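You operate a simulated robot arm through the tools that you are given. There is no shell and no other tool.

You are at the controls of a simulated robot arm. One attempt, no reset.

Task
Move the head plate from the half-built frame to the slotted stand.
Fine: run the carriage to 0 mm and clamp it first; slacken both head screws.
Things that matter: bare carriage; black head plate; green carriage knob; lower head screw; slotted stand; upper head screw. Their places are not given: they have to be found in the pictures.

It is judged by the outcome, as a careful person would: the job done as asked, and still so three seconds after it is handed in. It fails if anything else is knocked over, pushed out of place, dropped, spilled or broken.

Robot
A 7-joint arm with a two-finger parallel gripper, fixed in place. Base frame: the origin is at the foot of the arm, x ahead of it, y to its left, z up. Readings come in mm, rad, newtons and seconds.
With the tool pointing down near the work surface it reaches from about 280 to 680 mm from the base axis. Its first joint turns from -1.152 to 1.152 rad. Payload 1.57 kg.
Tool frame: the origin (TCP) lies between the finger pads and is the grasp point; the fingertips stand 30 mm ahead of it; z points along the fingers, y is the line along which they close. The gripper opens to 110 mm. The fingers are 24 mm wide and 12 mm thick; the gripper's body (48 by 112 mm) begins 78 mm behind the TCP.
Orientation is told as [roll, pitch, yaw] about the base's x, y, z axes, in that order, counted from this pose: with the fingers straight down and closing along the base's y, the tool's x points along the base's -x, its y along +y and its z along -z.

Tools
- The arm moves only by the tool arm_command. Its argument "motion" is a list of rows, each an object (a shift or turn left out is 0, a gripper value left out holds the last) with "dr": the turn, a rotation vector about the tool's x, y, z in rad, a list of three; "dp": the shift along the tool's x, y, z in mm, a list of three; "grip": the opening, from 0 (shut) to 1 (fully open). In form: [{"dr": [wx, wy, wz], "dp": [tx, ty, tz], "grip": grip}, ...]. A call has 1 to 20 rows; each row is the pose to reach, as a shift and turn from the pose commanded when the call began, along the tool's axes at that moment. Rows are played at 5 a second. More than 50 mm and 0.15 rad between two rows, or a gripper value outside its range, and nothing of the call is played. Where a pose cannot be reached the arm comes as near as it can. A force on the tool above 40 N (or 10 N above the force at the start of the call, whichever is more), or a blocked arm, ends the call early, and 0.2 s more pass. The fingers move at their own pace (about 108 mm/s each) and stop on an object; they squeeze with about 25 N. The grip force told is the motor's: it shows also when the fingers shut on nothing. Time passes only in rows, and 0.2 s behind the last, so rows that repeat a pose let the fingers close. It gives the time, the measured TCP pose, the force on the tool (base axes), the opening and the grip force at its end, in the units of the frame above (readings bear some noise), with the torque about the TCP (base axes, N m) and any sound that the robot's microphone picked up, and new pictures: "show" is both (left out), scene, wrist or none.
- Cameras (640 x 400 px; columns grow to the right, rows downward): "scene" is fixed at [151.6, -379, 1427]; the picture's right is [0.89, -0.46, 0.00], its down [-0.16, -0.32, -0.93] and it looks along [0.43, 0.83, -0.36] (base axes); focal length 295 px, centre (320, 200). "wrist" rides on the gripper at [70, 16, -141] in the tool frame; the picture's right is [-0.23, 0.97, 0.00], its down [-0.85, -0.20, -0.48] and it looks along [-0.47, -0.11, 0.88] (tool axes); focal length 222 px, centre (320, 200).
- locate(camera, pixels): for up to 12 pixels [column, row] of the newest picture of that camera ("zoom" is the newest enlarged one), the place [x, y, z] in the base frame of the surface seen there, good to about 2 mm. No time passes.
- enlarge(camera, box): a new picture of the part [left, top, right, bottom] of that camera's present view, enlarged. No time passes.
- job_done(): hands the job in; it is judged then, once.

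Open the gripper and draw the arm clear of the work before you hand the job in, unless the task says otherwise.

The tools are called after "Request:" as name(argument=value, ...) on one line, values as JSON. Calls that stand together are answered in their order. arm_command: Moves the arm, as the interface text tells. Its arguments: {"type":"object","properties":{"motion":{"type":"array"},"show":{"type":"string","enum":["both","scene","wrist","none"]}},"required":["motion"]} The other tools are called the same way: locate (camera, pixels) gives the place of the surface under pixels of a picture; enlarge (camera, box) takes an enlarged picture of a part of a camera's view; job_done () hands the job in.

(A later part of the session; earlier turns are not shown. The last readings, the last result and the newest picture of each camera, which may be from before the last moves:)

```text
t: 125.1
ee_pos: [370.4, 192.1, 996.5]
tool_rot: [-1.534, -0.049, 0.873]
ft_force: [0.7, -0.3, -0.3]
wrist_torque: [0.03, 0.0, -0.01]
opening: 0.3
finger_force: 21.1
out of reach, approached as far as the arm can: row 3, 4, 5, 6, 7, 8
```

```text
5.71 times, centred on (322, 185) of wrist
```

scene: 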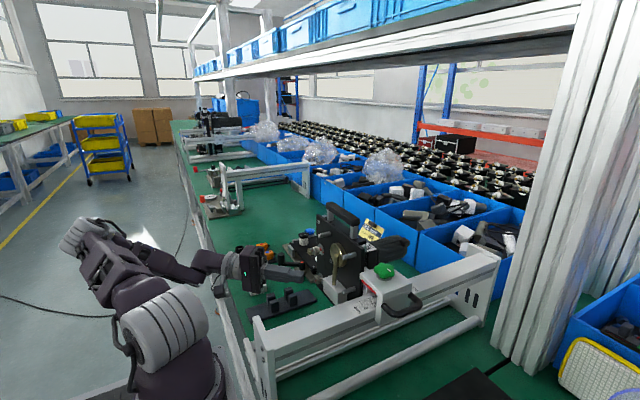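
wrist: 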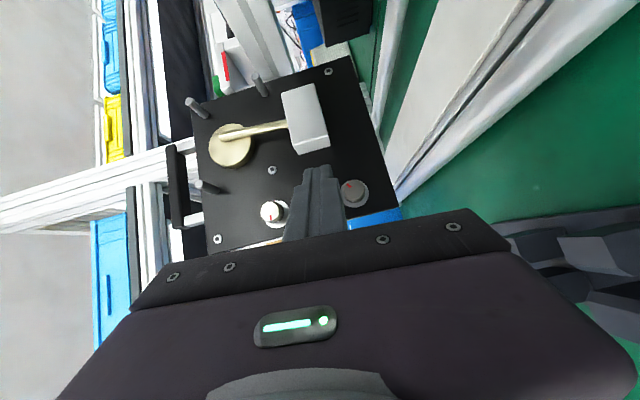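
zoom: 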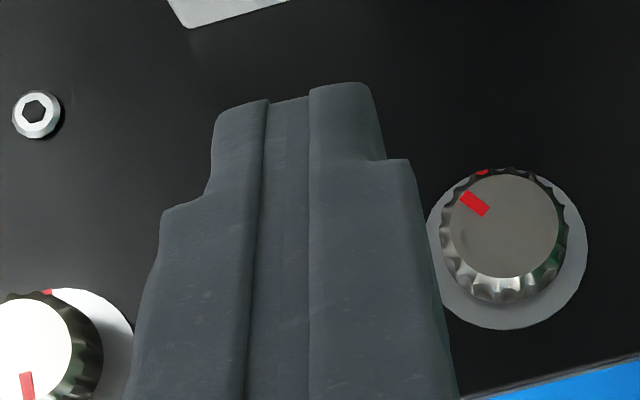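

The fingers slipped off the lower screw at the arm's limit after turning it only ~35°. I open, retract and swing back up; then I'll use a much steeper tool (65° from the screw axis) which keeps the wrist farther out.

Request:
arm_command(motion=[{"dp": [0, 0, -13], "grip": 0.0}, {"dp": [0, 0, -26], "grip": 0.2}, {"dp": [0, 0, -40], "grip": 0.45}, {"dp": [0, 0, -40], "grip": 0.45}], show="none")

Request:
arm_command(motion=[{"dp": [-0.7, -8.2, 3.7], "dr": [-0.081, 0, 0.097], "grip": 0.45}, {"dp": [-1.4, -16.4, 7.4], "dr": [-0.162, 0, 0.193], "grip": 0.45}, {"dp": [-2.1, -24.6, 11.1], "dr": [-0.242, 0, 0.29], "grip": 0.45}, {"dp": [-2.9, -32.8, 14.8], "dr": [-0.323, 0, 0.386], "grip": 0.45}, {"dp": [-3.6, -41, 18.5], "dr": [-0.404, 0, 0.483], "grip": 0.45}, {"dp": [-4.3, -49.2, 22.2], "dr": [-0.485, 0, 0.579], "grip": 0.45}, {"dp": [-5, -57.5, 25.8], "dr": [-0.565, 0, 0.676], "grip": 0.45}, {"dp": [-5.7, -65.7, 29.5], "dr": [-0.646, 0, 0.772], "grip": 0.45}, {"dp": [-6.5, -73.9, 33.2], "dr": [-0.727, 0, 0.869], "grip": 0.45}, {"dp": [-7.2, -82.1, 36.9], "dr": [-0.808, 0, 0.965], "grip": 0.45}, {"dp": [-7.9, -90.3, 40.6], "dr": [-0.888, 0, 1.062], "grip": 0.45}, {"dp": [-8.6, -98.5, 44.3], "dr": [-0.969, 0, 1.158], "grip": 0.45}, {"dp": [-8.6, -98.5, 44.3], "dr": [-0.969, 0, 1.158], "grip": 0.45}])

```text
t: 126.1
ee_pos: [340.4, 220.1, 997.1]
tool_rot: [-1.535, -0.051, 0.875]
ft_force: [0.5, 0.5, 0.1]
wrist_torque: [-0.02, -0.02, -0.01]
opening: 49.7
finger_force: 0.0
```

```text
t: 128.9
ee_pos: [379.7, 192.3, 1093.9]
tool_rot: [0.008, -0.877, -0.005]
ft_force: [-1.0, -0.3, 0.0]
wrist_torque: [-0.02, -0.03, -0.03]
opening: 49.5
finger_force: 0.1
```

scene: 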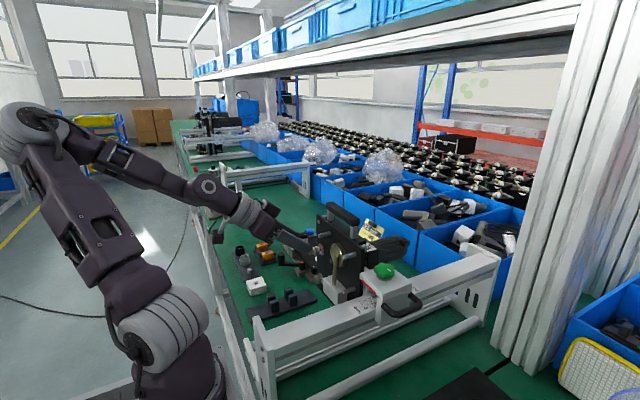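
wrist: 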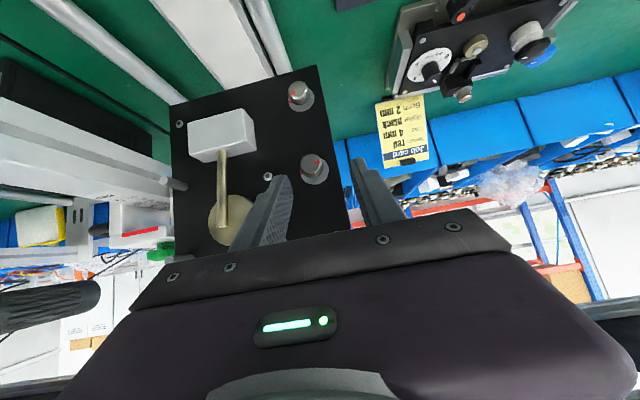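

I tilt to the steeper orientation (pitch −0.436) higher up, then descend to the lower-screw pre-grasp.

Request:
arm_command(motion=[{"dp": [-8, -2, -5], "dr": [0, 0.11, 0], "grip": 0.45}, {"dp": [-16, -4.5, -10], "dr": [0, 0.22, 0], "grip": 0.45}, {"dp": [-24, -7, -14], "dr": [0, 0.33, 0], "grip": 0.45}, {"dp": [-31.1, -9, -18.9], "dr": [0, 0.441, 0], "grip": 0.45}, {"dp": [-31.1, -9, -18.9], "dr": [0, 0.441, 0], "grip": 0.45}], show="none")

Request:
arm_command(motion=[{"dp": [6, 0, 18], "grip": 0.45}, {"dp": [12, 0, 37], "grip": 0.45}, {"dp": [18, 0, 55], "grip": 0.45}, {"dp": [24, 0, 74], "grip": 0.45}, {"dp": [28.8, 0, 92.5], "grip": 0.45}, {"dp": [28.8, 0, 92.5], "grip": 0.45}])

```text
t: 130.1
ee_pos: [383.6, 183.0, 1130.9]
tool_rot: [0.004, -0.437, 0.002]
ft_force: [-0.1, -0.5, 0.4]
wrist_torque: [-0.03, -0.03, 0.01]
opening: 49.8
finger_force: 0.1
```

```text
t: 131.5
ee_pos: [377.0, 185.0, 1079.5]
tool_rot: [0.002, -0.44, 0.001]
ft_force: [0.9, -0.3, -0.2]
wrist_torque: [-0.01, 0.04, 0.0]
opening: 49.6
finger_force: 0.1
out of reach, approached as far as the arm can: row 2, 3, 4, 5, 6
```

scene: 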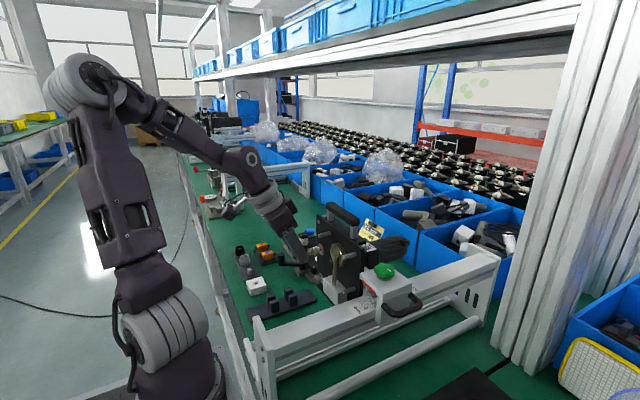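
wrist: 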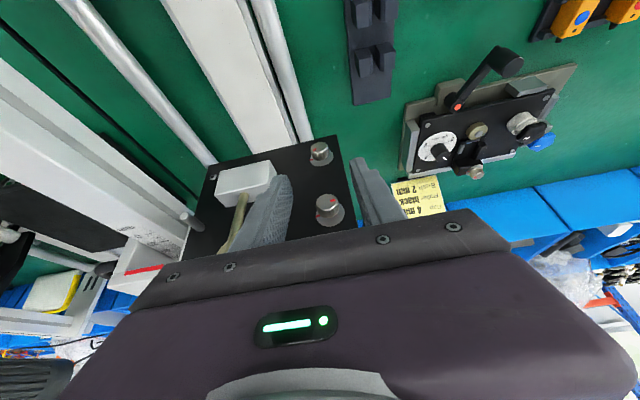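

The descent is blocked by the arm's current posture. I raise to a neutral tool-down pose and come down again in front of the plate to let the arm take a better configuration.

Request:
arm_command(motion=[{"dp": [-7, -9, -31], "dr": [0, 0.063, 0], "grip": 0.45}, {"dp": [-15, -19, -63], "dr": [0, 0.126, 0], "grip": 0.45}, {"dp": [-22, -28, -94], "dr": [0, 0.189, 0], "grip": 0.45}, {"dp": [-29, -37, -125], "dr": [0, 0.251, 0], "grip": 0.45}, {"dp": [-37, -46, -156], "dr": [0, 0.314, 0], "grip": 0.45}, {"dp": [-44, -56, -188], "dr": [0, 0.377, 0], "grip": 0.45}, {"dp": [-51.2, -65, -219], "dr": [0, 0.44, 0], "grip": 0.45}, {"dp": [-51.2, -65, -219], "dr": [0, 0.44, 0], "grip": 0.45}], show="scene")

Request:
arm_command(motion=[{"dp": [-7, 8, 33], "grip": 0.45}, {"dp": [-14, 16, 65], "grip": 0.45}, {"dp": [-21, 24, 98], "grip": 0.45}, {"dp": [-28, 32, 130], "grip": 0.45}, {"dp": [-35, 40, 163], "grip": 0.45}, {"dp": [-42, 48, 195], "grip": 0.45}, {"dp": [-48, 56, 228], "grip": 0.45}, {"dp": [-55, 63, 260], "grip": 0.45}, {"dp": [-55, 63, 260], "grip": 0.45}])

```text
t: 133.3
ee_pos: [329.6, 118.9, 1299.0]
tool_rot: [0.001, 0.004, 0.002]
ft_force: [-0.4, 0.8, -0.1]
wrist_torque: [0.03, 0.01, 0.02]
opening: 49.9
finger_force: 0.1
```

scene: 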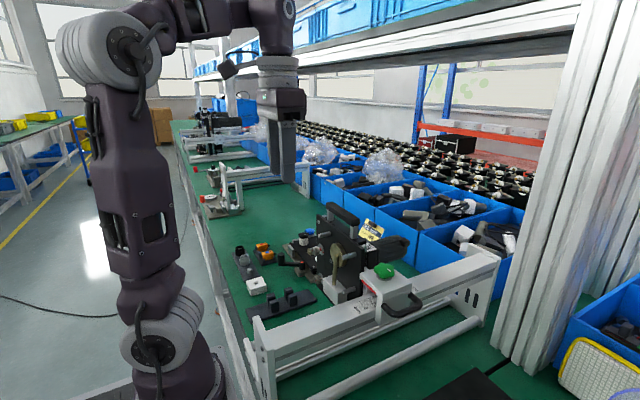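

```text
t: 135.3
ee_pos: [386.3, 180.5, 1036.0]
tool_rot: [0.003, 0.004, 0.002]
ft_force: [-0.8, -0.4, -0.8]
wrist_torque: [-0.01, -0.01, -0.02]
opening: 49.7
finger_force: 0.1
```

scene: 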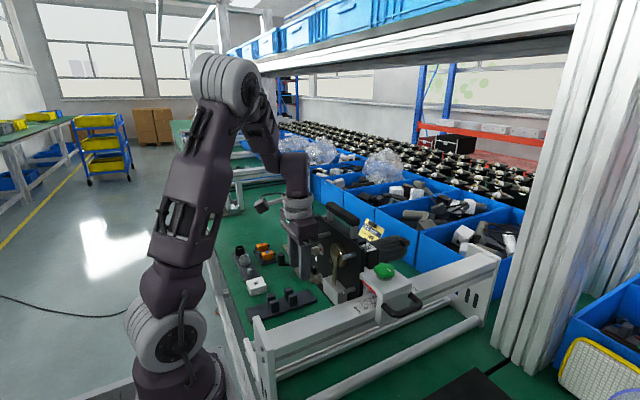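
wrist: 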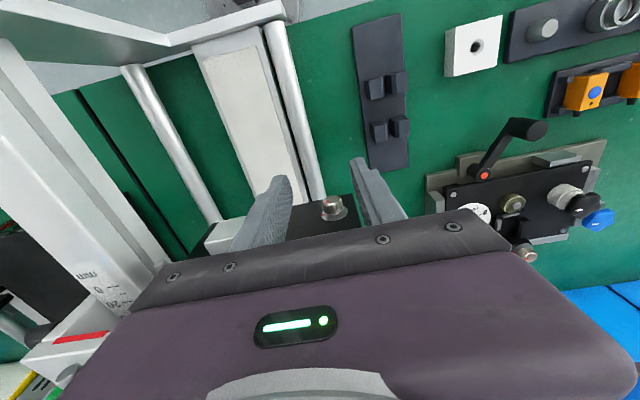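

Tool-down at (386,180,1036) is fine in this posture. I now tilt gradually to −0.436 toward the lower-screw pre-grasp.

Request:
arm_command(motion=[{"dp": [-3, 0.7, 0.5], "dr": [0, -0.109, 0], "grip": 0.45}, {"dp": [-6, 1.4, 1], "dr": [0, -0.218, 0], "grip": 0.45}, {"dp": [-9, 2.1, 1.5], "dr": [0, -0.327, 0], "grip": 0.45}, {"dp": [-11.7, 2.8, 2], "dr": [0, -0.436, 0], "grip": 0.45}, {"dp": [-11.7, 2.8, 2], "dr": [0, -0.436, 0], "grip": 0.45}])

```text
t: 136.5
ee_pos: [397.1, 185.3, 1035.5]
tool_rot: [0.005, -0.433, -0.001]
ft_force: [-0.1, 0.6, 0.1]
wrist_torque: [0.01, -0.01, -0.01]
opening: 49.4
finger_force: 0.0
```

scene: 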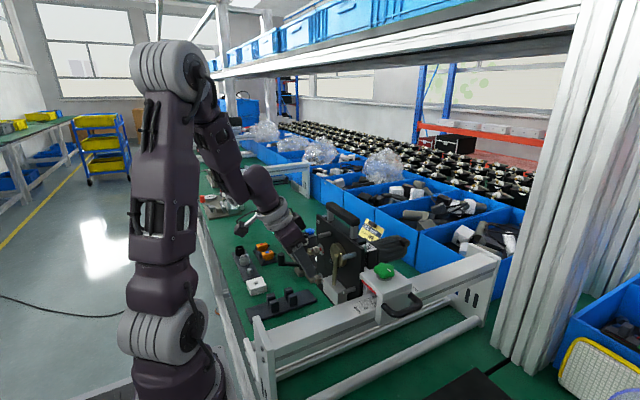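
wrist: 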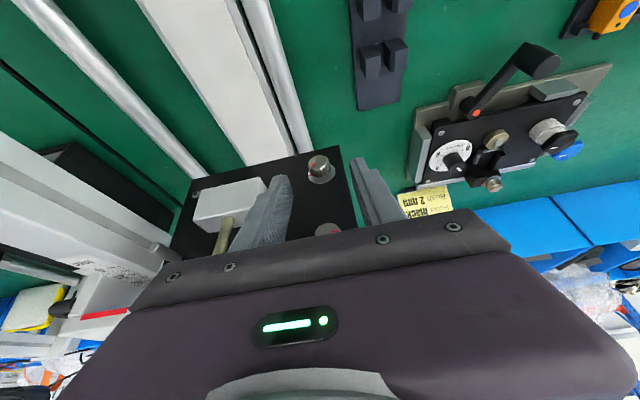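

Reached. I check the lower screw's alignment in this view.

Request:
enlarge(camera="wrist", box=[230, 130, 400, 240])

Request:
locate(camera="zoom", pixels=[[330, 130], [313, 125], [350, 135], [328, 115], [335, 190], [225, 160], [440, 110], [230, 200], [460, 160], [240, 300], [480, 250]])

```text
3.64 times, centred on (315, 185) of wrist
```

zoom: 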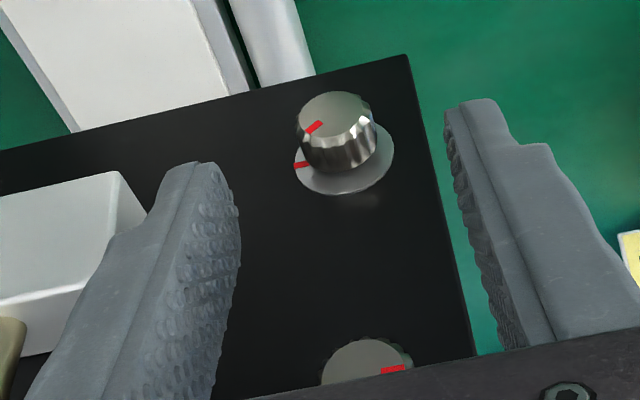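

```text
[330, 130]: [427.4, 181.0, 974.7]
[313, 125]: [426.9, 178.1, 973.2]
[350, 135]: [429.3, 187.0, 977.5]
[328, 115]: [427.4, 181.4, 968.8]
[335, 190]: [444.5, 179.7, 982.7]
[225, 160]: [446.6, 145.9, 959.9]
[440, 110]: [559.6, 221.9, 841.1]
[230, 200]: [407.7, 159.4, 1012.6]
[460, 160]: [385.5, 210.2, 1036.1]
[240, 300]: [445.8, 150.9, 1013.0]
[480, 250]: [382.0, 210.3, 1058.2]
```

The fingers are centred ~1.8 mm too far +y. I advance 47 mm along the tool with that correction and close.

Request:
arm_command(motion=[{"dp": [-0.6, -1.8, 12], "grip": 0.45}, {"dp": [-0.6, -1.8, 24], "grip": 0.45}, {"dp": [-0.6, -1.8, 36], "grip": 0.45}, {"dp": [-0.6, -1.8, 46.5], "grip": 0.45}, {"dp": [-0.6, -1.8, 46.5], "grip": 0.45}, {"dp": [-0.6, -1.8, 46.5], "grip": 0}, {"dp": [-0.6, -1.8, 46.5], "grip": 0}, {"dp": [-0.6, -1.8, 46.5], "grip": 0}, {"dp": [-0.6, -1.8, 46.5], "grip": 0}])

```text
t: 138.5
ee_pos: [415.9, 183.1, 994.1]
tool_rot: [0.001, -0.432, 0.001]
ft_force: [0.8, -2.1, 0.4]
wrist_torque: [-0.06, 0.05, 0.04]
opening: 21.0
finger_force: 24.8
```

scene: 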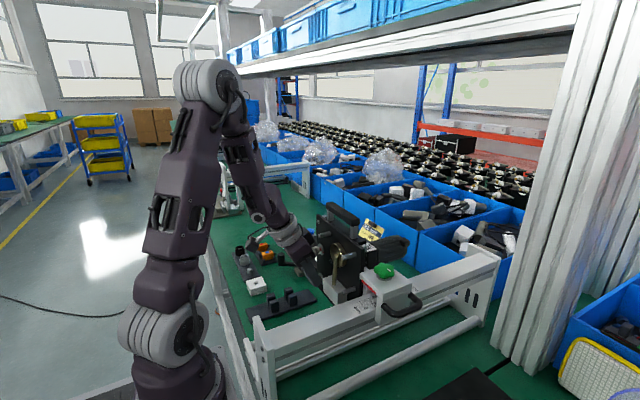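
wrist: 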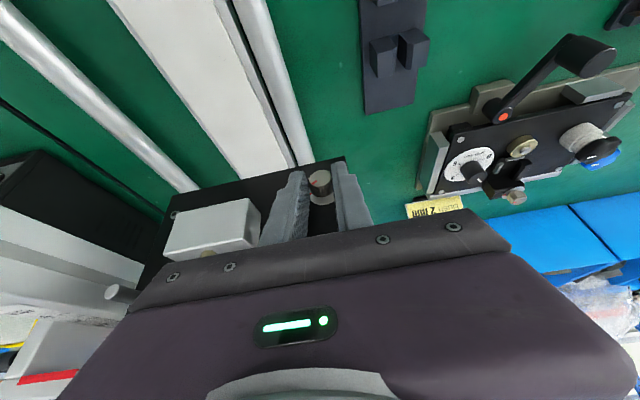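

Gripped with low force. I rotate counter-clockwise 0.65 rad first.

Request:
arm_command(motion=[{"dp": [0.08, 2.98, 0.18], "dr": [0.118, 0, -0.0545], "grip": 0}, {"dp": [0.32, 5.91, 0.7], "dr": [0.236, 0, -0.109], "grip": 0}, {"dp": [0.72, 8.74, 1.57], "dr": [0.354, 0, -0.163], "grip": 0}, {"dp": [1.27, 11.43, 2.76], "dr": [0.472, 0, -0.218], "grip": 0}, {"dp": [1.96, 13.92, 4.26], "dr": [0.59, 0, -0.272], "grip": 0}, {"dp": [1.96, 13.92, 4.26], "dr": [0.59, 0, -0.272], "grip": 0}])

```text
t: 139.9
ee_pos: [415.2, 198.2, 989.6]
tool_rot: [-0.696, -0.34, 0.273]
ft_force: [-0.3, -0.3, -0.4]
wrist_torque: [0.08, 0.11, -0.07]
opening: 20.8
finger_force: 25.1
```

scene: 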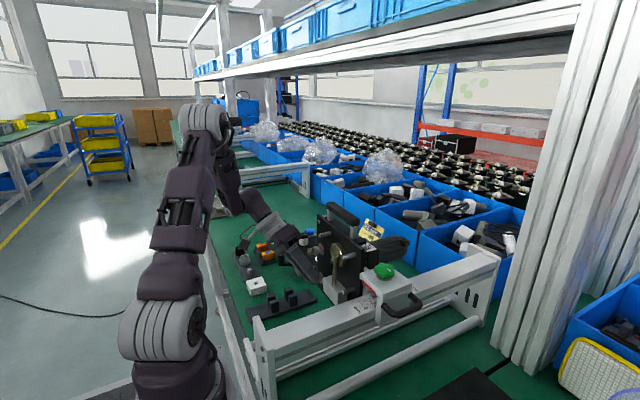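
wrist: 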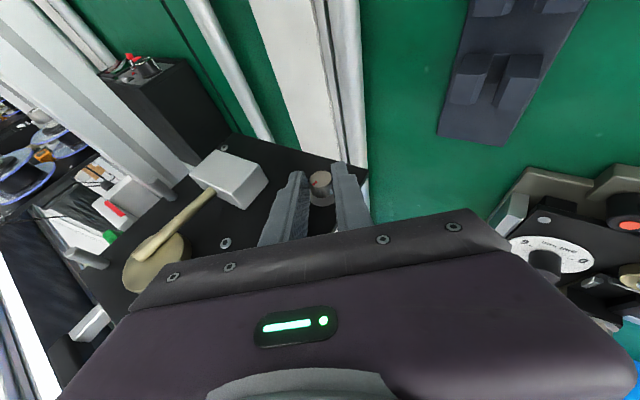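

Smooth and force-free. Before continuing toward horizontal I check the heights of the device on the right.

Request:
locate(camera="wrist", pixels=[[625, 210], [545, 255], [630, 260], [520, 195], [600, 185], [600, 320], [628, 228], [510, 85], [470, 70]])

Request:
locate(camera="scene", pixels=[[281, 262], [298, 264], [311, 231], [325, 238], [310, 250], [265, 248], [264, 256], [243, 262]])

```text
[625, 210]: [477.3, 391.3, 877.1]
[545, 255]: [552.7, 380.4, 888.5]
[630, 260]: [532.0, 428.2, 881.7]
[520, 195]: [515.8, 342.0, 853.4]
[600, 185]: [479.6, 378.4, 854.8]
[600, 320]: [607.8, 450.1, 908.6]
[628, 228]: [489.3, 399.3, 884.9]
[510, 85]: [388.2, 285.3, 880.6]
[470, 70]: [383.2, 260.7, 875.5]
```

```text
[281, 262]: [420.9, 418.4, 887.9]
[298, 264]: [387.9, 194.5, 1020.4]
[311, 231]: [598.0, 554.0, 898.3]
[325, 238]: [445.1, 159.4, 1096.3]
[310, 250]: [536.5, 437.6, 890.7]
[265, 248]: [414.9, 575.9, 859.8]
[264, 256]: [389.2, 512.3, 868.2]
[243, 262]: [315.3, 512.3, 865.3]
```

Everything there is below z≈910, well clear. I continue another 0.65 rad.

Request:
arm_command(motion=[{"dp": [0.08, 2.98, 0.18], "dr": [0.118, 0, -0.0545], "grip": 0}, {"dp": [0.32, 5.91, 0.7], "dr": [0.236, 0, -0.109], "grip": 0}, {"dp": [0.72, 8.74, 1.57], "dr": [0.354, 0, -0.163], "grip": 0}, {"dp": [1.27, 11.43, 2.76], "dr": [0.472, 0, -0.218], "grip": 0}, {"dp": [1.96, 13.92, 4.26], "dr": [0.59, 0, -0.272], "grip": 0}, {"dp": [1.96, 13.92, 4.26], "dr": [0.59, 0, -0.272], "grip": 0}])

Request:
enlarge(camera="wrist", box=[280, 150, 364, 220])

```text
t: 141.3
ee_pos: [414.6, 207.2, 976.1]
tool_rot: [-1.321, -0.115, 0.419]
ft_force: [-5.4, 5.2, -3.0]
wrist_torque: [0.38, 0.38, -0.43]
opening: 20.8
finger_force: 24.9
```

scene: 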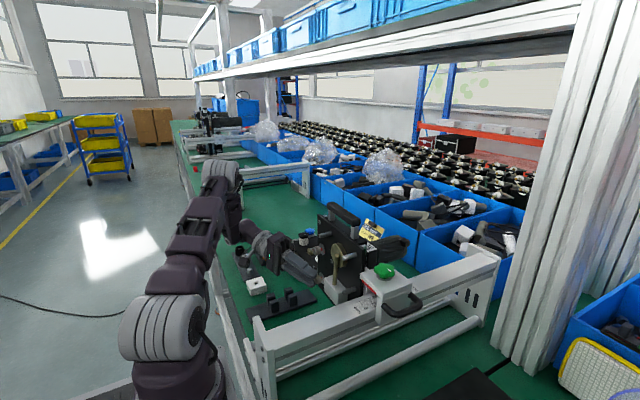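
wrist: 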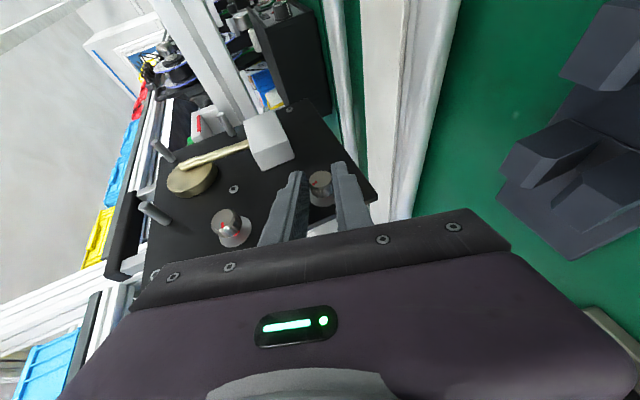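

```text
5.71 times, centred on (322, 185) of wrist
```

zoom: 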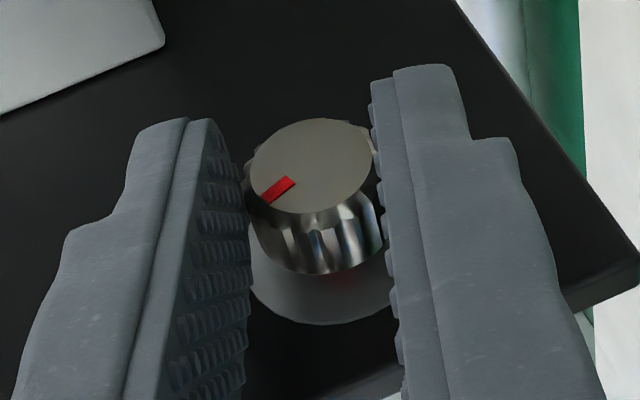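

The lower screw has turned ~110° in total. I open, slide off along -x, and swing back for one more turn.

Request:
arm_command(motion=[{"dp": [0, 0, 0], "grip": 0.45}, {"dp": [0, 0, 0], "grip": 0.45}, {"dp": [10.6, 0, -4.9], "grip": 0.45}, {"dp": [21.2, 0, -9.8], "grip": 0.45}, {"dp": [31.8, 0, -14.7], "grip": 0.45}, {"dp": [31.8, 0, -14.7], "grip": 0.45}], show="wrist")

Request:
arm_command(motion=[{"dp": [-0.5, -5.8, 1.2], "dr": [-0.118, 0, 0.0545], "grip": 0.45}, {"dp": [-1.2, -11.7, 2.4], "dr": [-0.236, 0, 0.109], "grip": 0.45}, {"dp": [-1.7, -17.5, 3.7], "dr": [-0.354, 0, 0.163], "grip": 0.45}, {"dp": [-2.3, -23.3, 4.9], "dr": [-0.472, 0, 0.218], "grip": 0.45}, {"dp": [-2.9, -29.2, 6.1], "dr": [-0.59, 0, 0.272], "grip": 0.45}, {"dp": [-3.5, -35, 7.3], "dr": [-0.708, 0, 0.327], "grip": 0.45}, {"dp": [-4.1, -40.8, 8.5], "dr": [-0.826, 0, 0.381], "grip": 0.45}, {"dp": [-4.6, -46.6, 9.8], "dr": [-0.944, 0, 0.436], "grip": 0.45}, {"dp": [-5.2, -52.5, 11], "dr": [-1.062, 0, 0.49], "grip": 0.45}, {"dp": [-5.8, -58.3, 12.2], "dr": [-1.18, 0, 0.545], "grip": 0.45}, {"dp": [-5.8, -58.3, 12.2], "dr": [-1.18, 0, 0.545], "grip": 0.45}])

```text
t: 142.7
ee_pos: [381.7, 206.3, 977.3]
tool_rot: [-1.321, -0.114, 0.42]
ft_force: [0.4, -0.6, -0.9]
wrist_torque: [-0.01, -0.01, -0.01]
opening: 49.5
finger_force: 0.1
```

wrist: 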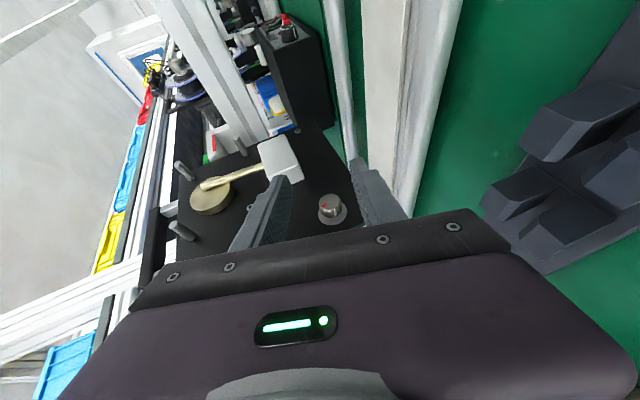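

```text
t: 145.1
ee_pos: [391.8, 182.0, 1031.2]
tool_rot: [0.006, -0.433, -0.003]
ft_force: [0.5, -0.1, -0.6]
wrist_torque: [0.02, -0.02, -0.01]
opening: 49.3
finger_force: 0.2
```

scene: 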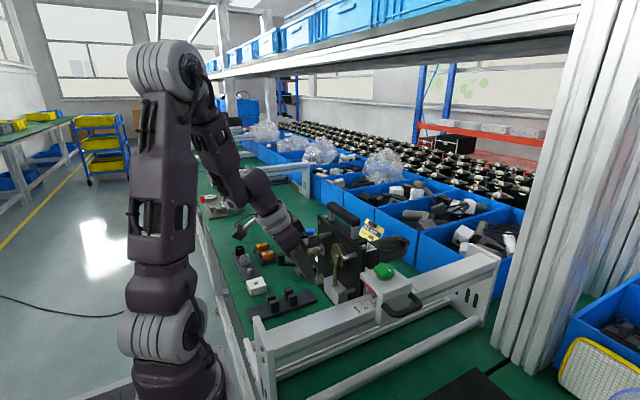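
wrist: 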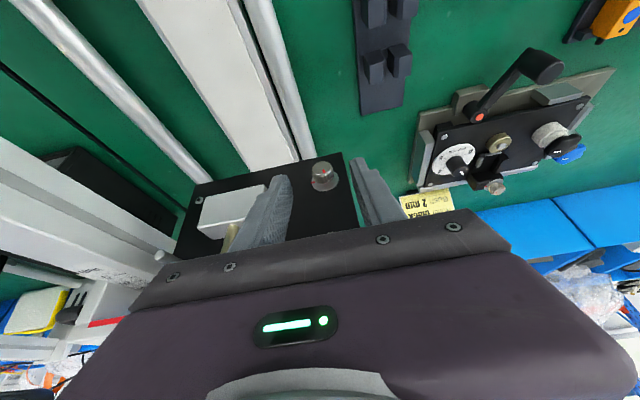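

I advance onto the lower screw again and close.

Request:
arm_command(motion=[{"dp": [-2, 1, 11], "grip": 0.45}, {"dp": [-4, 1, 22], "grip": 0.45}, {"dp": [-6, 1, 33], "grip": 0.45}, {"dp": [-6.8, 1, 44], "grip": 0.45}, {"dp": [-6.8, 1, 44], "grip": 0.45}, {"dp": [-6.8, 1, 44], "grip": 0}, {"dp": [-6.8, 1, 44], "grip": 0}, {"dp": [-6.8, 1, 44], "grip": 0}, {"dp": [-6.8, 1, 44], "grip": 0}], show="wrist")

```text
t: 147.1
ee_pos: [415.2, 183.6, 994.7]
tool_rot: [0.004, -0.432, -0.002]
ft_force: [1.2, -2.7, -0.1]
wrist_torque: [-0.04, 0.04, -0.05]
opening: 20.8
finger_force: 24.9
```

wrist: 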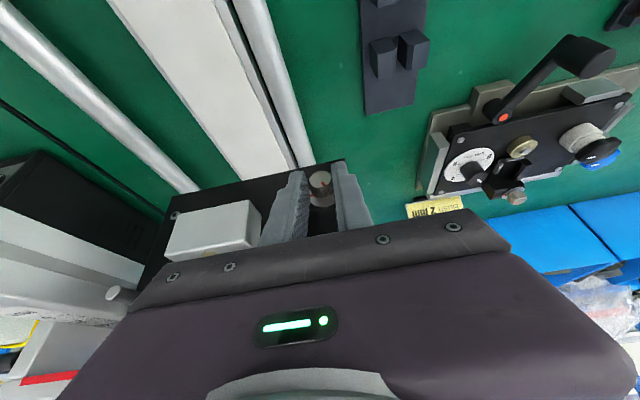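

Gripped again. I rotate counter-clockwise about the screw axis by 1.04 rad.

Request:
arm_command(motion=[{"dp": [0.08, 2.98, 0.18], "dr": [0.118, 0, -0.0545], "grip": 0}, {"dp": [0.32, 5.91, 0.7], "dr": [0.236, 0, -0.109], "grip": 0}, {"dp": [0.72, 8.74, 1.57], "dr": [0.354, 0, -0.163], "grip": 0}, {"dp": [1.27, 11.43, 2.76], "dr": [0.472, 0, -0.218], "grip": 0}, {"dp": [1.96, 13.92, 4.26], "dr": [0.59, 0, -0.272], "grip": 0}, {"dp": [2.79, 16.18, 6.04], "dr": [0.708, 0, -0.327], "grip": 0}, {"dp": [3.72, 18.16, 8.07], "dr": [0.826, 0, -0.381], "grip": 0}, {"dp": [4.76, 19.84, 10.31], "dr": [0.944, 0, -0.436], "grip": 0}, {"dp": [4.76, 19.84, 10.31], "dr": [0.944, 0, -0.436], "grip": 0}])

Request:
enlarge(camera="wrist", box=[200, 140, 380, 250])

```text
t: 149.1
ee_pos: [416.7, 203.3, 981.8]
tool_rot: [-1.079, -0.217, 0.379]
ft_force: [-14.9, 4.8, -1.5]
wrist_torque: [0.3, 0.3, -0.12]
opening: 21.2
finger_force: 25.3
```

scene: 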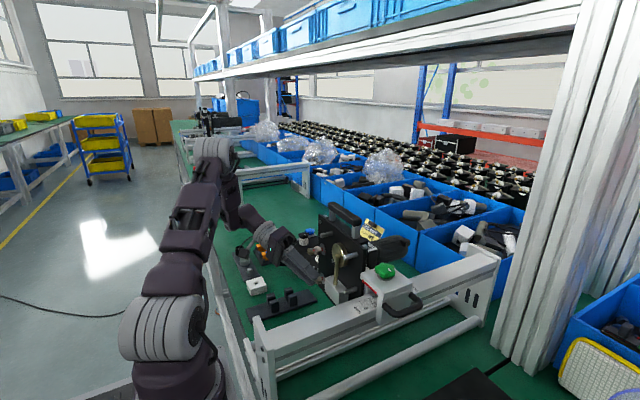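
wrist: 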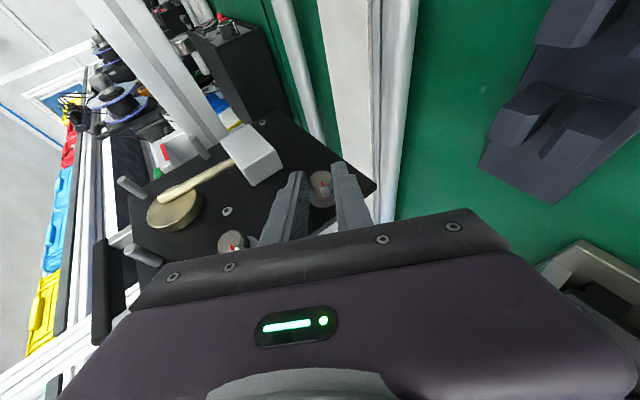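

```text
3.56 times, centred on (290, 195) of wrist
```

zoom: 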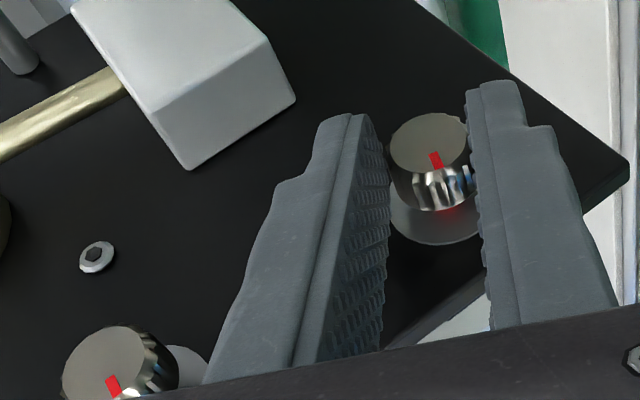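

Both screws now show marks ~165° from their washer marks. I open, slide off along -x, then rise clear.

Request:
arm_command(motion=[{"dp": [0, 0, 0], "grip": 0.45}, {"dp": [0, 0, 0], "grip": 0.45}, {"dp": [10.6, 0, -4.9], "grip": 0.45}, {"dp": [21.2, 0, -9.8], "grip": 0.45}, {"dp": [36.3, 0, -16.8], "grip": 0.45}, {"dp": [36.3, 0, -16.8], "grip": 0.45}])

Request:
enlarge(camera="wrist", box=[180, 120, 380, 250])

```text
t: 150.5
ee_pos: [376.0, 203.0, 983.3]
tool_rot: [-1.08, -0.218, 0.379]
ft_force: [0.0, 0.4, 0.2]
wrist_torque: [-0.01, -0.04, 0.03]
opening: 49.4
finger_force: 0.0
```

scene: 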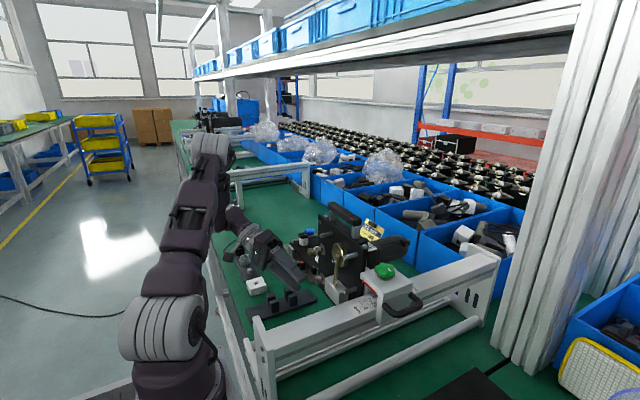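
wrist: 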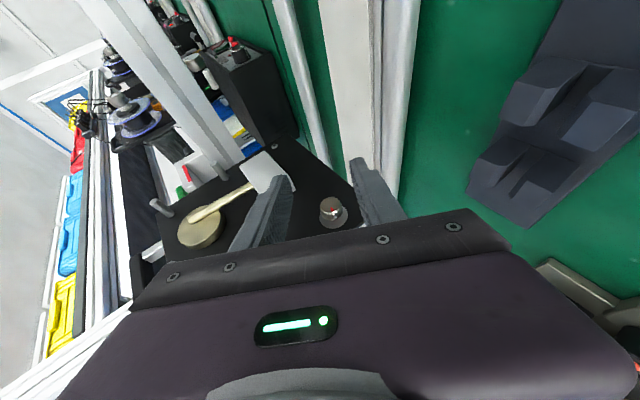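

```text
3.08 times, centred on (280, 185) of wrist
```

zoom: 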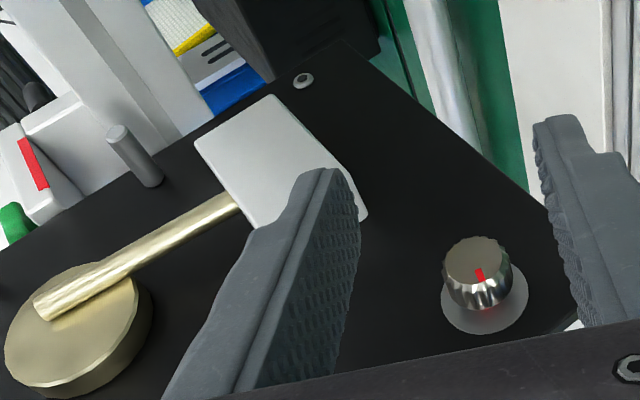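

Lower screw mark is well away from its original direction. I swing upright and rise in front of the plate.

Request:
arm_command(motion=[{"dp": [-2.6, -16.7, -7.5], "dr": [-0.118, 0, 0.0545], "grip": 0.45}, {"dp": [-5.3, -33.4, -15], "dr": [-0.236, 0, 0.109], "grip": 0.45}, {"dp": [-7.9, -50, -22.5], "dr": [-0.354, 0, 0.163], "grip": 0.45}, {"dp": [-10.6, -66.7, -30], "dr": [-0.472, 0, 0.218], "grip": 0.45}, {"dp": [-13.2, -83.4, -37.4], "dr": [-0.59, 0, 0.272], "grip": 0.45}, {"dp": [-15.8, -100, -44.9], "dr": [-0.708, 0, 0.327], "grip": 0.45}, {"dp": [-18.5, -116.7, -52.4], "dr": [-0.826, 0, 0.381], "grip": 0.45}, {"dp": [-21.1, -133.4, -59.9], "dr": [-0.944, 0, 0.436], "grip": 0.45}, {"dp": [-21.1, -133.4, -59.9], "dr": [-0.944, 0, 0.436], "grip": 0.45}], show="none")

Request:
arm_command(motion=[{"dp": [0, 0, -30], "dr": [0, 0.1, 0], "grip": 0.45}, {"dp": [0, 0, -60], "dr": [0, 0.2, 0], "grip": 0.45}, {"dp": [0, 0, -90], "dr": [0, 0.3, 0], "grip": 0.45}, {"dp": [0, 0, -120], "dr": [0, 0.433, 0], "grip": 0.45}, {"dp": [0, 0, -120], "dr": [0, 0.433, 0], "grip": 0.45}])

```text
t: 152.5
ee_pos: [370.7, 190.8, 1128.9]
tool_rot: [0.005, -0.434, -0.001]
ft_force: [0.5, -0.4, -0.2]
wrist_torque: [-0.03, -0.02, 0.0]
opening: 49.2
finger_force: 0.1
```

```text
t: 153.7
ee_pos: [319.5, 190.4, 1239.1]
tool_rot: [0.002, 0.0, 0.003]
ft_force: [0.4, -0.4, -0.8]
wrist_torque: [0.02, -0.04, -0.01]
opening: 49.7
finger_force: 0.0
```

scene: 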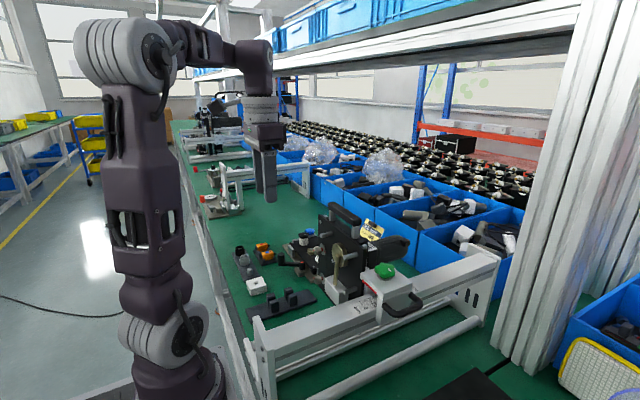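
wrist: 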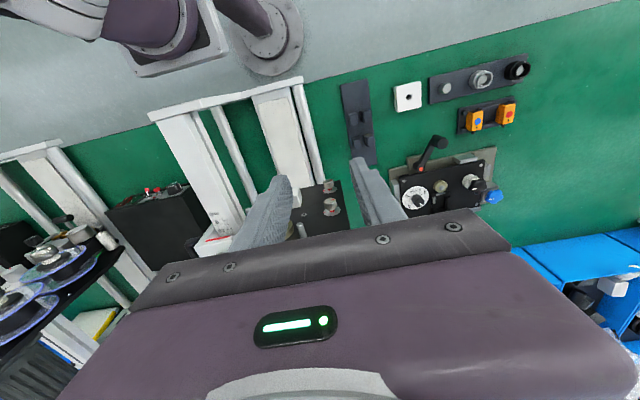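

I enlarge to verify both screw marks and the scene's scale pointer once more.

Request:
enlarge(camera="wrist", box=[285, 165, 365, 235])

Request:
enlarge(camera="scene", box=[310, 200, 420, 310])

```text
5.71 times, centred on (325, 200) of wrist
```

zoom: 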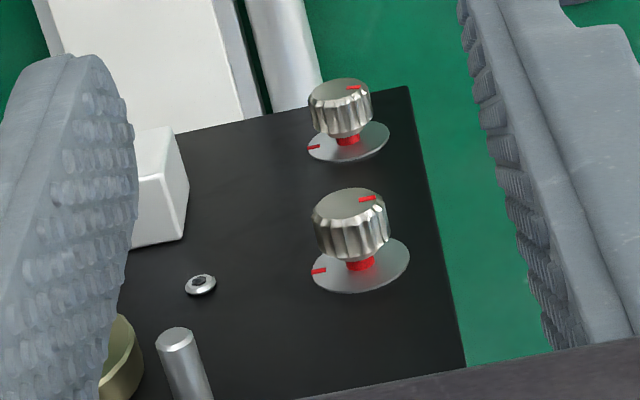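

```text
3.64 times, centred on (365, 255) of scene
```

zoom: 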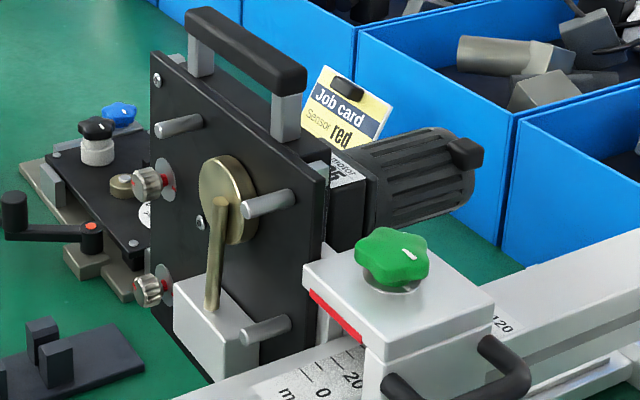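

The slackened screws now expose a red band on their shanks — both are clearly loose. Next I move above the handle with yaw −90° to measure and grip it.

Request:
arm_command(motion=[{"dp": [-4, -3, -12], "dr": [0, 0, 0.131], "grip": 0.45}, {"dp": [-16, -9, -24], "dr": [0, 0, 0.262], "grip": 0.45}, {"dp": [-28, -16, -26], "dr": [0, 0, 0.393], "grip": 0.45}, {"dp": [-40, -23, -26], "dr": [0, 0, 0.524], "grip": 0.45}, {"dp": [-52, -30, -26], "dr": [0, 0, 0.655], "grip": 0.45}, {"dp": [-64, -37, -26], "dr": [0, 0, 0.786], "grip": 0.45}, {"dp": [-76, -44, -26], "dr": [0, 0, 0.916], "grip": 0.45}, {"dp": [-88, -50, -26], "dr": [0, 0, 1.047], "grip": 0.45}, {"dp": [-100, -57, -26], "dr": [0, 0, 1.178], "grip": 0.45}, {"dp": [-112, -64, -26], "dr": [0, 0, 1.309], "grip": 0.45}, {"dp": [-124, -71, -26], "dr": [0, 0, 1.44], "grip": 0.45}, {"dp": [-136.5, -77.4, -26], "dr": [0, 0, 1.573], "grip": 0.45}, {"dp": [-136.5, -77.4, -26], "dr": [0, 0, 1.573], "grip": 0.45}])

Request:
enlarge(camera="wrist", box=[240, 40, 420, 240])

```text
t: 156.5
ee_pos: [457.1, 113.2, 1263.1]
tool_rot: [0.0, 0.004, -1.574]
ft_force: [0.2, 0.0, 0.0]
wrist_torque: [-0.02, 0.04, 0.01]
opening: 49.4
finger_force: 0.0
```

scene: 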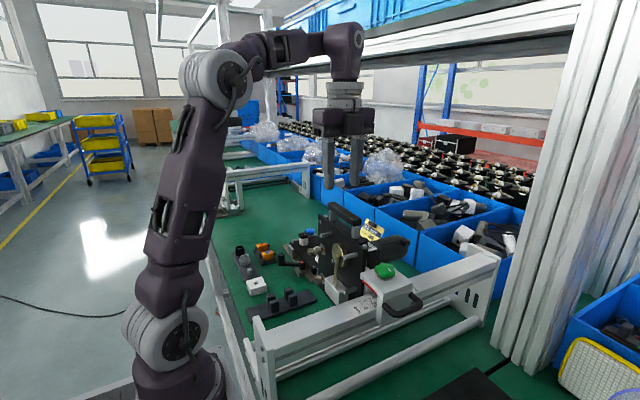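
wrist: 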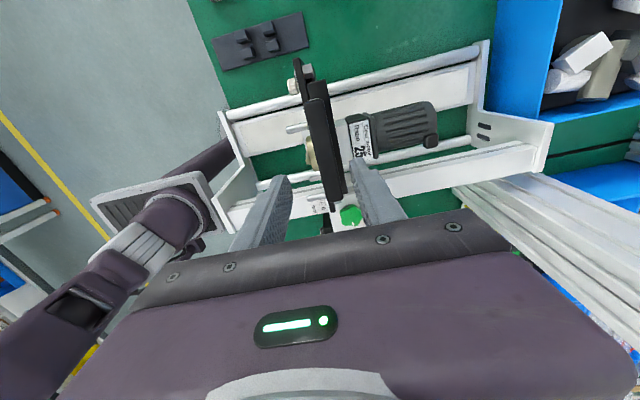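

```text
2.00 times, centred on (330, 140) of wrist
```

zoom: 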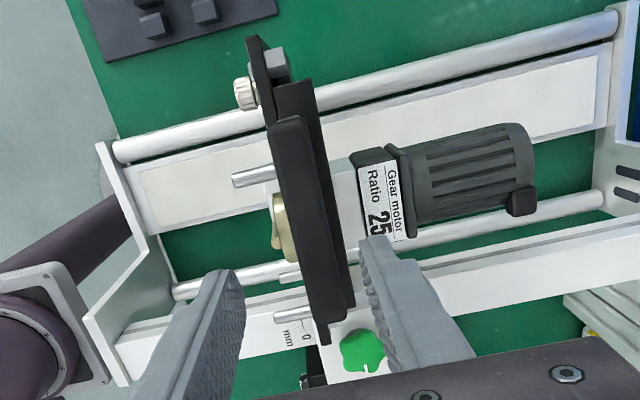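

I locate the handle bar's corners and neighbouring parts.

Request:
locate(camera="zoom", pixels=[[276, 128], [300, 121], [314, 312], [336, 308], [290, 150], [320, 290], [305, 220], [296, 180], [345, 220], [282, 90], [325, 330], [262, 45]])

Request:
locate(camera="zoom", pixels=[[272, 175], [285, 240], [298, 300], [315, 170], [325, 230], [333, 280], [350, 180], [385, 160], [440, 140], [525, 205], [340, 200], [355, 260]])

```text
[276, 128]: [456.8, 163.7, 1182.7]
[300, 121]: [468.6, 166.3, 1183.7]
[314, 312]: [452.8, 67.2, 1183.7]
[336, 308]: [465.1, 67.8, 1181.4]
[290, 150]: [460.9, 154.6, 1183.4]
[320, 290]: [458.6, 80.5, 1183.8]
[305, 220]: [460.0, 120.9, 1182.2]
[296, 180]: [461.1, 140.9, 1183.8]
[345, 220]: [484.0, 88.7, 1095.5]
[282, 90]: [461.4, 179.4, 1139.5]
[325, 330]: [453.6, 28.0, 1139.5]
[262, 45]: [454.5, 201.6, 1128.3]
```

```text
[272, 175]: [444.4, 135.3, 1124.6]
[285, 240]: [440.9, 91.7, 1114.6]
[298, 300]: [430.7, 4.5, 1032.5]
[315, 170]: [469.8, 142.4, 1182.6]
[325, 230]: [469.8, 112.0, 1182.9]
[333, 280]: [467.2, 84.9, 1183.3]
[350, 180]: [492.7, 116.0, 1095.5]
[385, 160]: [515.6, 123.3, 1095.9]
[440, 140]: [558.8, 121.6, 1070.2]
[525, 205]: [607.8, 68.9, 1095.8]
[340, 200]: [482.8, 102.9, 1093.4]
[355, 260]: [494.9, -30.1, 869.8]
```

Handle bar centre ≈(461,115.5), top z≈1183.5. I descend with the fingers straddling it (tips at z≈1148, above the plate top 1140) and close.

Request:
arm_command(motion=[{"dp": [2.3, 4, 25], "grip": 0.45}, {"dp": [2.3, 4, 50], "grip": 0.45}, {"dp": [2.3, 4, 70], "grip": 0.45}, {"dp": [2.3, 4, 84], "grip": 0.45}, {"dp": [2.3, 4, 84], "grip": 0.45}, {"dp": [2.3, 4, 84], "grip": 0}, {"dp": [2.3, 4, 84], "grip": 0}, {"dp": [2.3, 4, 84], "grip": 0}, {"dp": [2.3, 4, 84], "grip": 0}])

```text
t: 158.5
ee_pos: [459.2, 116.5, 1180.4]
tool_rot: [0.002, 0.003, -1.573]
ft_force: [1.9, 0.5, 0.4]
wrist_torque: [-0.06, -0.01, 0.18]
opening: 19.8
finger_force: 25.7
```

scene: 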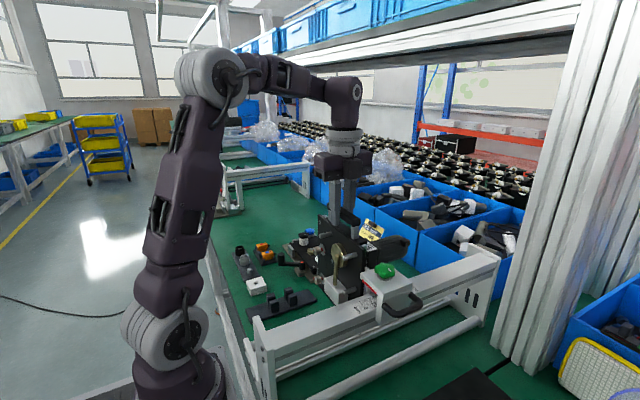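
wrist: 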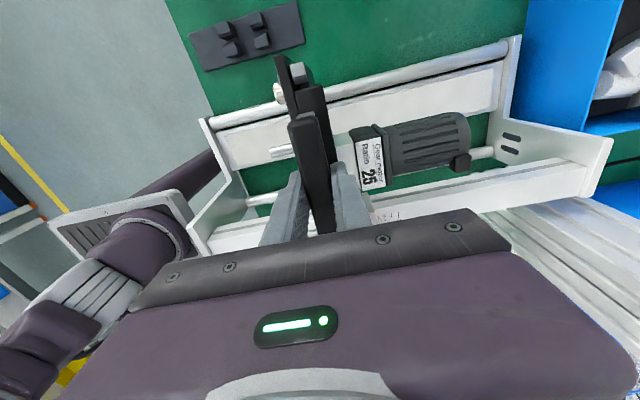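

Handle gripped (19.8 mm). I lift gently 8 mm and watch the force.

Request:
arm_command(motion=[{"dp": [0, 0, -2], "grip": 0}, {"dp": [0, 0, -4], "grip": 0}, {"dp": [0, 0, -6], "grip": 0}, {"dp": [0, 0, -8], "grip": 0}, {"dp": [0, 0, -8], "grip": 0}])

Request:
enlarge(camera="scene", box=[310, 200, 420, 310])

```text
t: 159.7
ee_pos: [459.8, 113.9, 1188.5]
tool_rot: [0.0, 0.002, -1.574]
ft_force: [-1.0, 6.1, -2.0]
wrist_torque: [-0.18, -0.02, -0.07]
opening: 19.7
finger_force: 25.3
```

scene: 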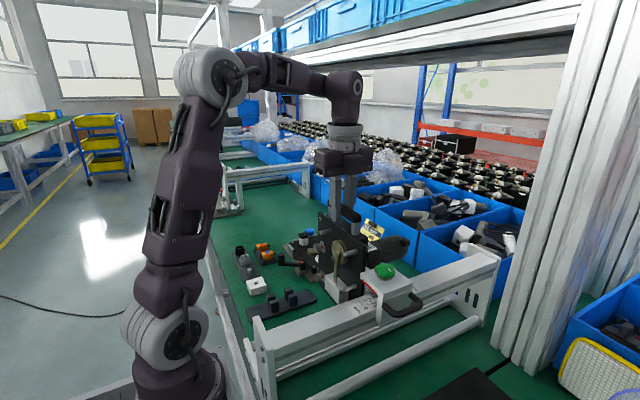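
wrist: 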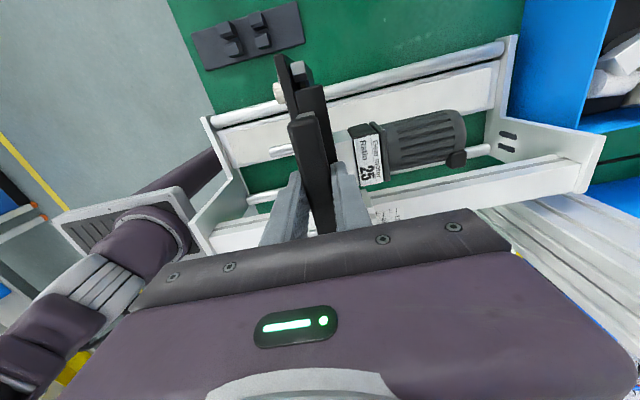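

```text
3.64 times, centred on (365, 255) of scene
```

zoom: 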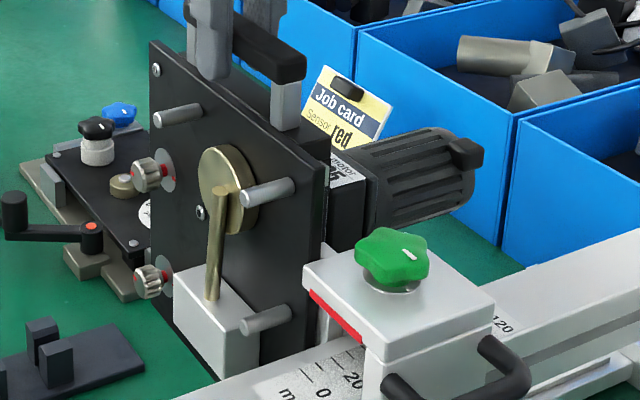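

The head plate rose 8 mm freely while the gear motor stayed with the carriage; forces are small. I continue lifting to 40 mm.

Request:
arm_command(motion=[{"dp": [0, 0, -4], "grip": 0}, {"dp": [0, 0, -8], "grip": 0}, {"dp": [0, 0, -12], "grip": 0}, {"dp": [0, 0, -16], "grip": 0}, {"dp": [0, 0, -20], "grip": 0}, {"dp": [0, 0, -24], "grip": 0}, {"dp": [0, 0, -28], "grip": 0}, {"dp": [0, 0, -32], "grip": 0}, {"dp": [0, 0, -32], "grip": 0}])

Request:
enlarge(camera="scene", box=[310, 190, 420, 300])

```text
t: 161.7
ee_pos: [460.1, 113.7, 1218.9]
tool_rot: [0.001, 0.003, -1.572]
ft_force: [-1.0, -0.6, -9.9]
wrist_torque: [0.01, -0.09, -0.01]
opening: 20.0
finger_force: 25.0
```

scene: 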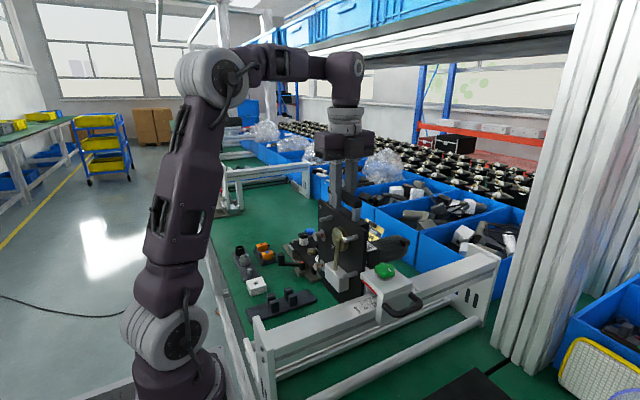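
wrist: 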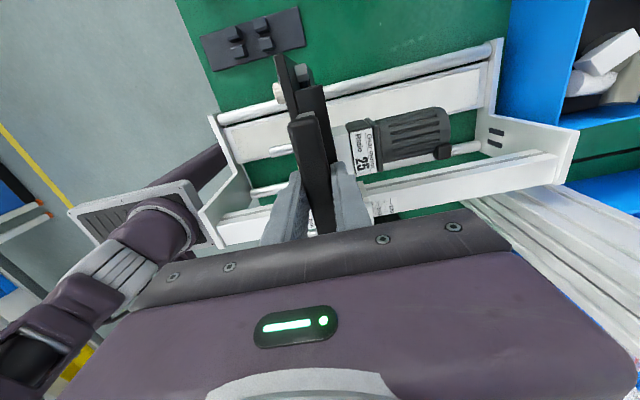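

```text
3.64 times, centred on (365, 245) of scene
```

zoom: 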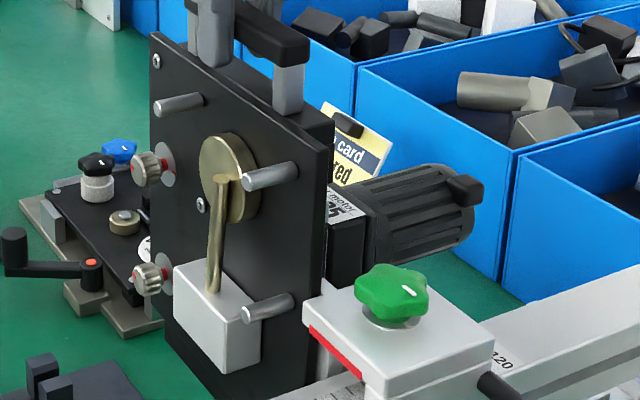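

The head is free (weight ≈10 N), its hook lugs rise with it and the motor stays behind. I raise a bit more, pull it away toward -x, then shift toward +y, clear of the rail.

Request:
arm_command(motion=[{"dp": [0, 0, -9], "grip": 0}, {"dp": [0, 0, -18], "grip": 0}, {"dp": [0, 0, -26], "grip": 0}, {"dp": [0, -10, -26], "grip": 0}, {"dp": [0, -21, -26], "grip": 0}, {"dp": [0, -33, -26], "grip": 0}, {"dp": [0, -45, -26], "grip": 0}, {"dp": [0, -57, -26], "grip": 0}, {"dp": [0, -69, -26], "grip": 0}, {"dp": [0, -81, -26], "grip": 0}, {"dp": [0, -92, -26], "grip": 0}, {"dp": [12, -92, -26], "grip": 0}, {"dp": [25, -92, -26], "grip": 0}, {"dp": [38, -92, -26], "grip": 0}, {"dp": [51, -92, -26], "grip": 0}, {"dp": [64, -92, -26], "grip": 0}, {"dp": [77, -92, -26], "grip": 0}, {"dp": [90, -92, -26], "grip": 0}, {"dp": [103, -92, -26], "grip": 0}, {"dp": [110, -92, -26], "grip": 0}])

```text
t: 165.9
ee_pos: [369.2, 224.4, 1246.0]
tool_rot: [-0.002, 0.006, -1.573]
ft_force: [-0.4, 0.0, -10.1]
wrist_torque: [0.03, -0.09, 0.01]
opening: 19.9
finger_force: 25.1
```

scene: 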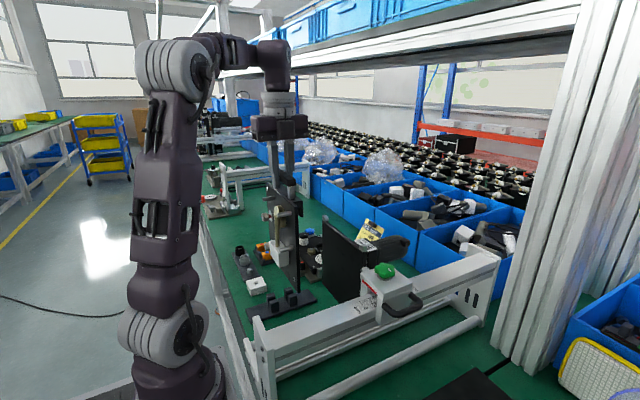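
wrist: 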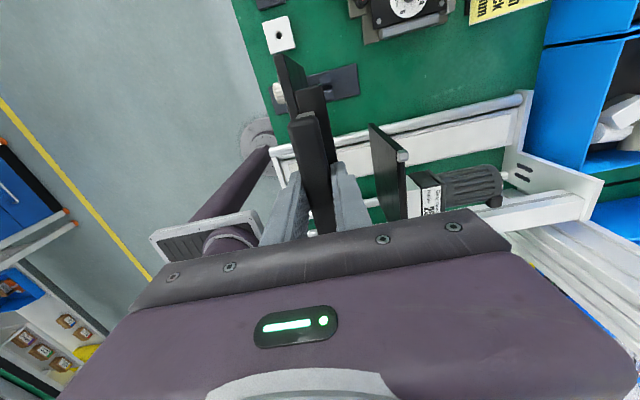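

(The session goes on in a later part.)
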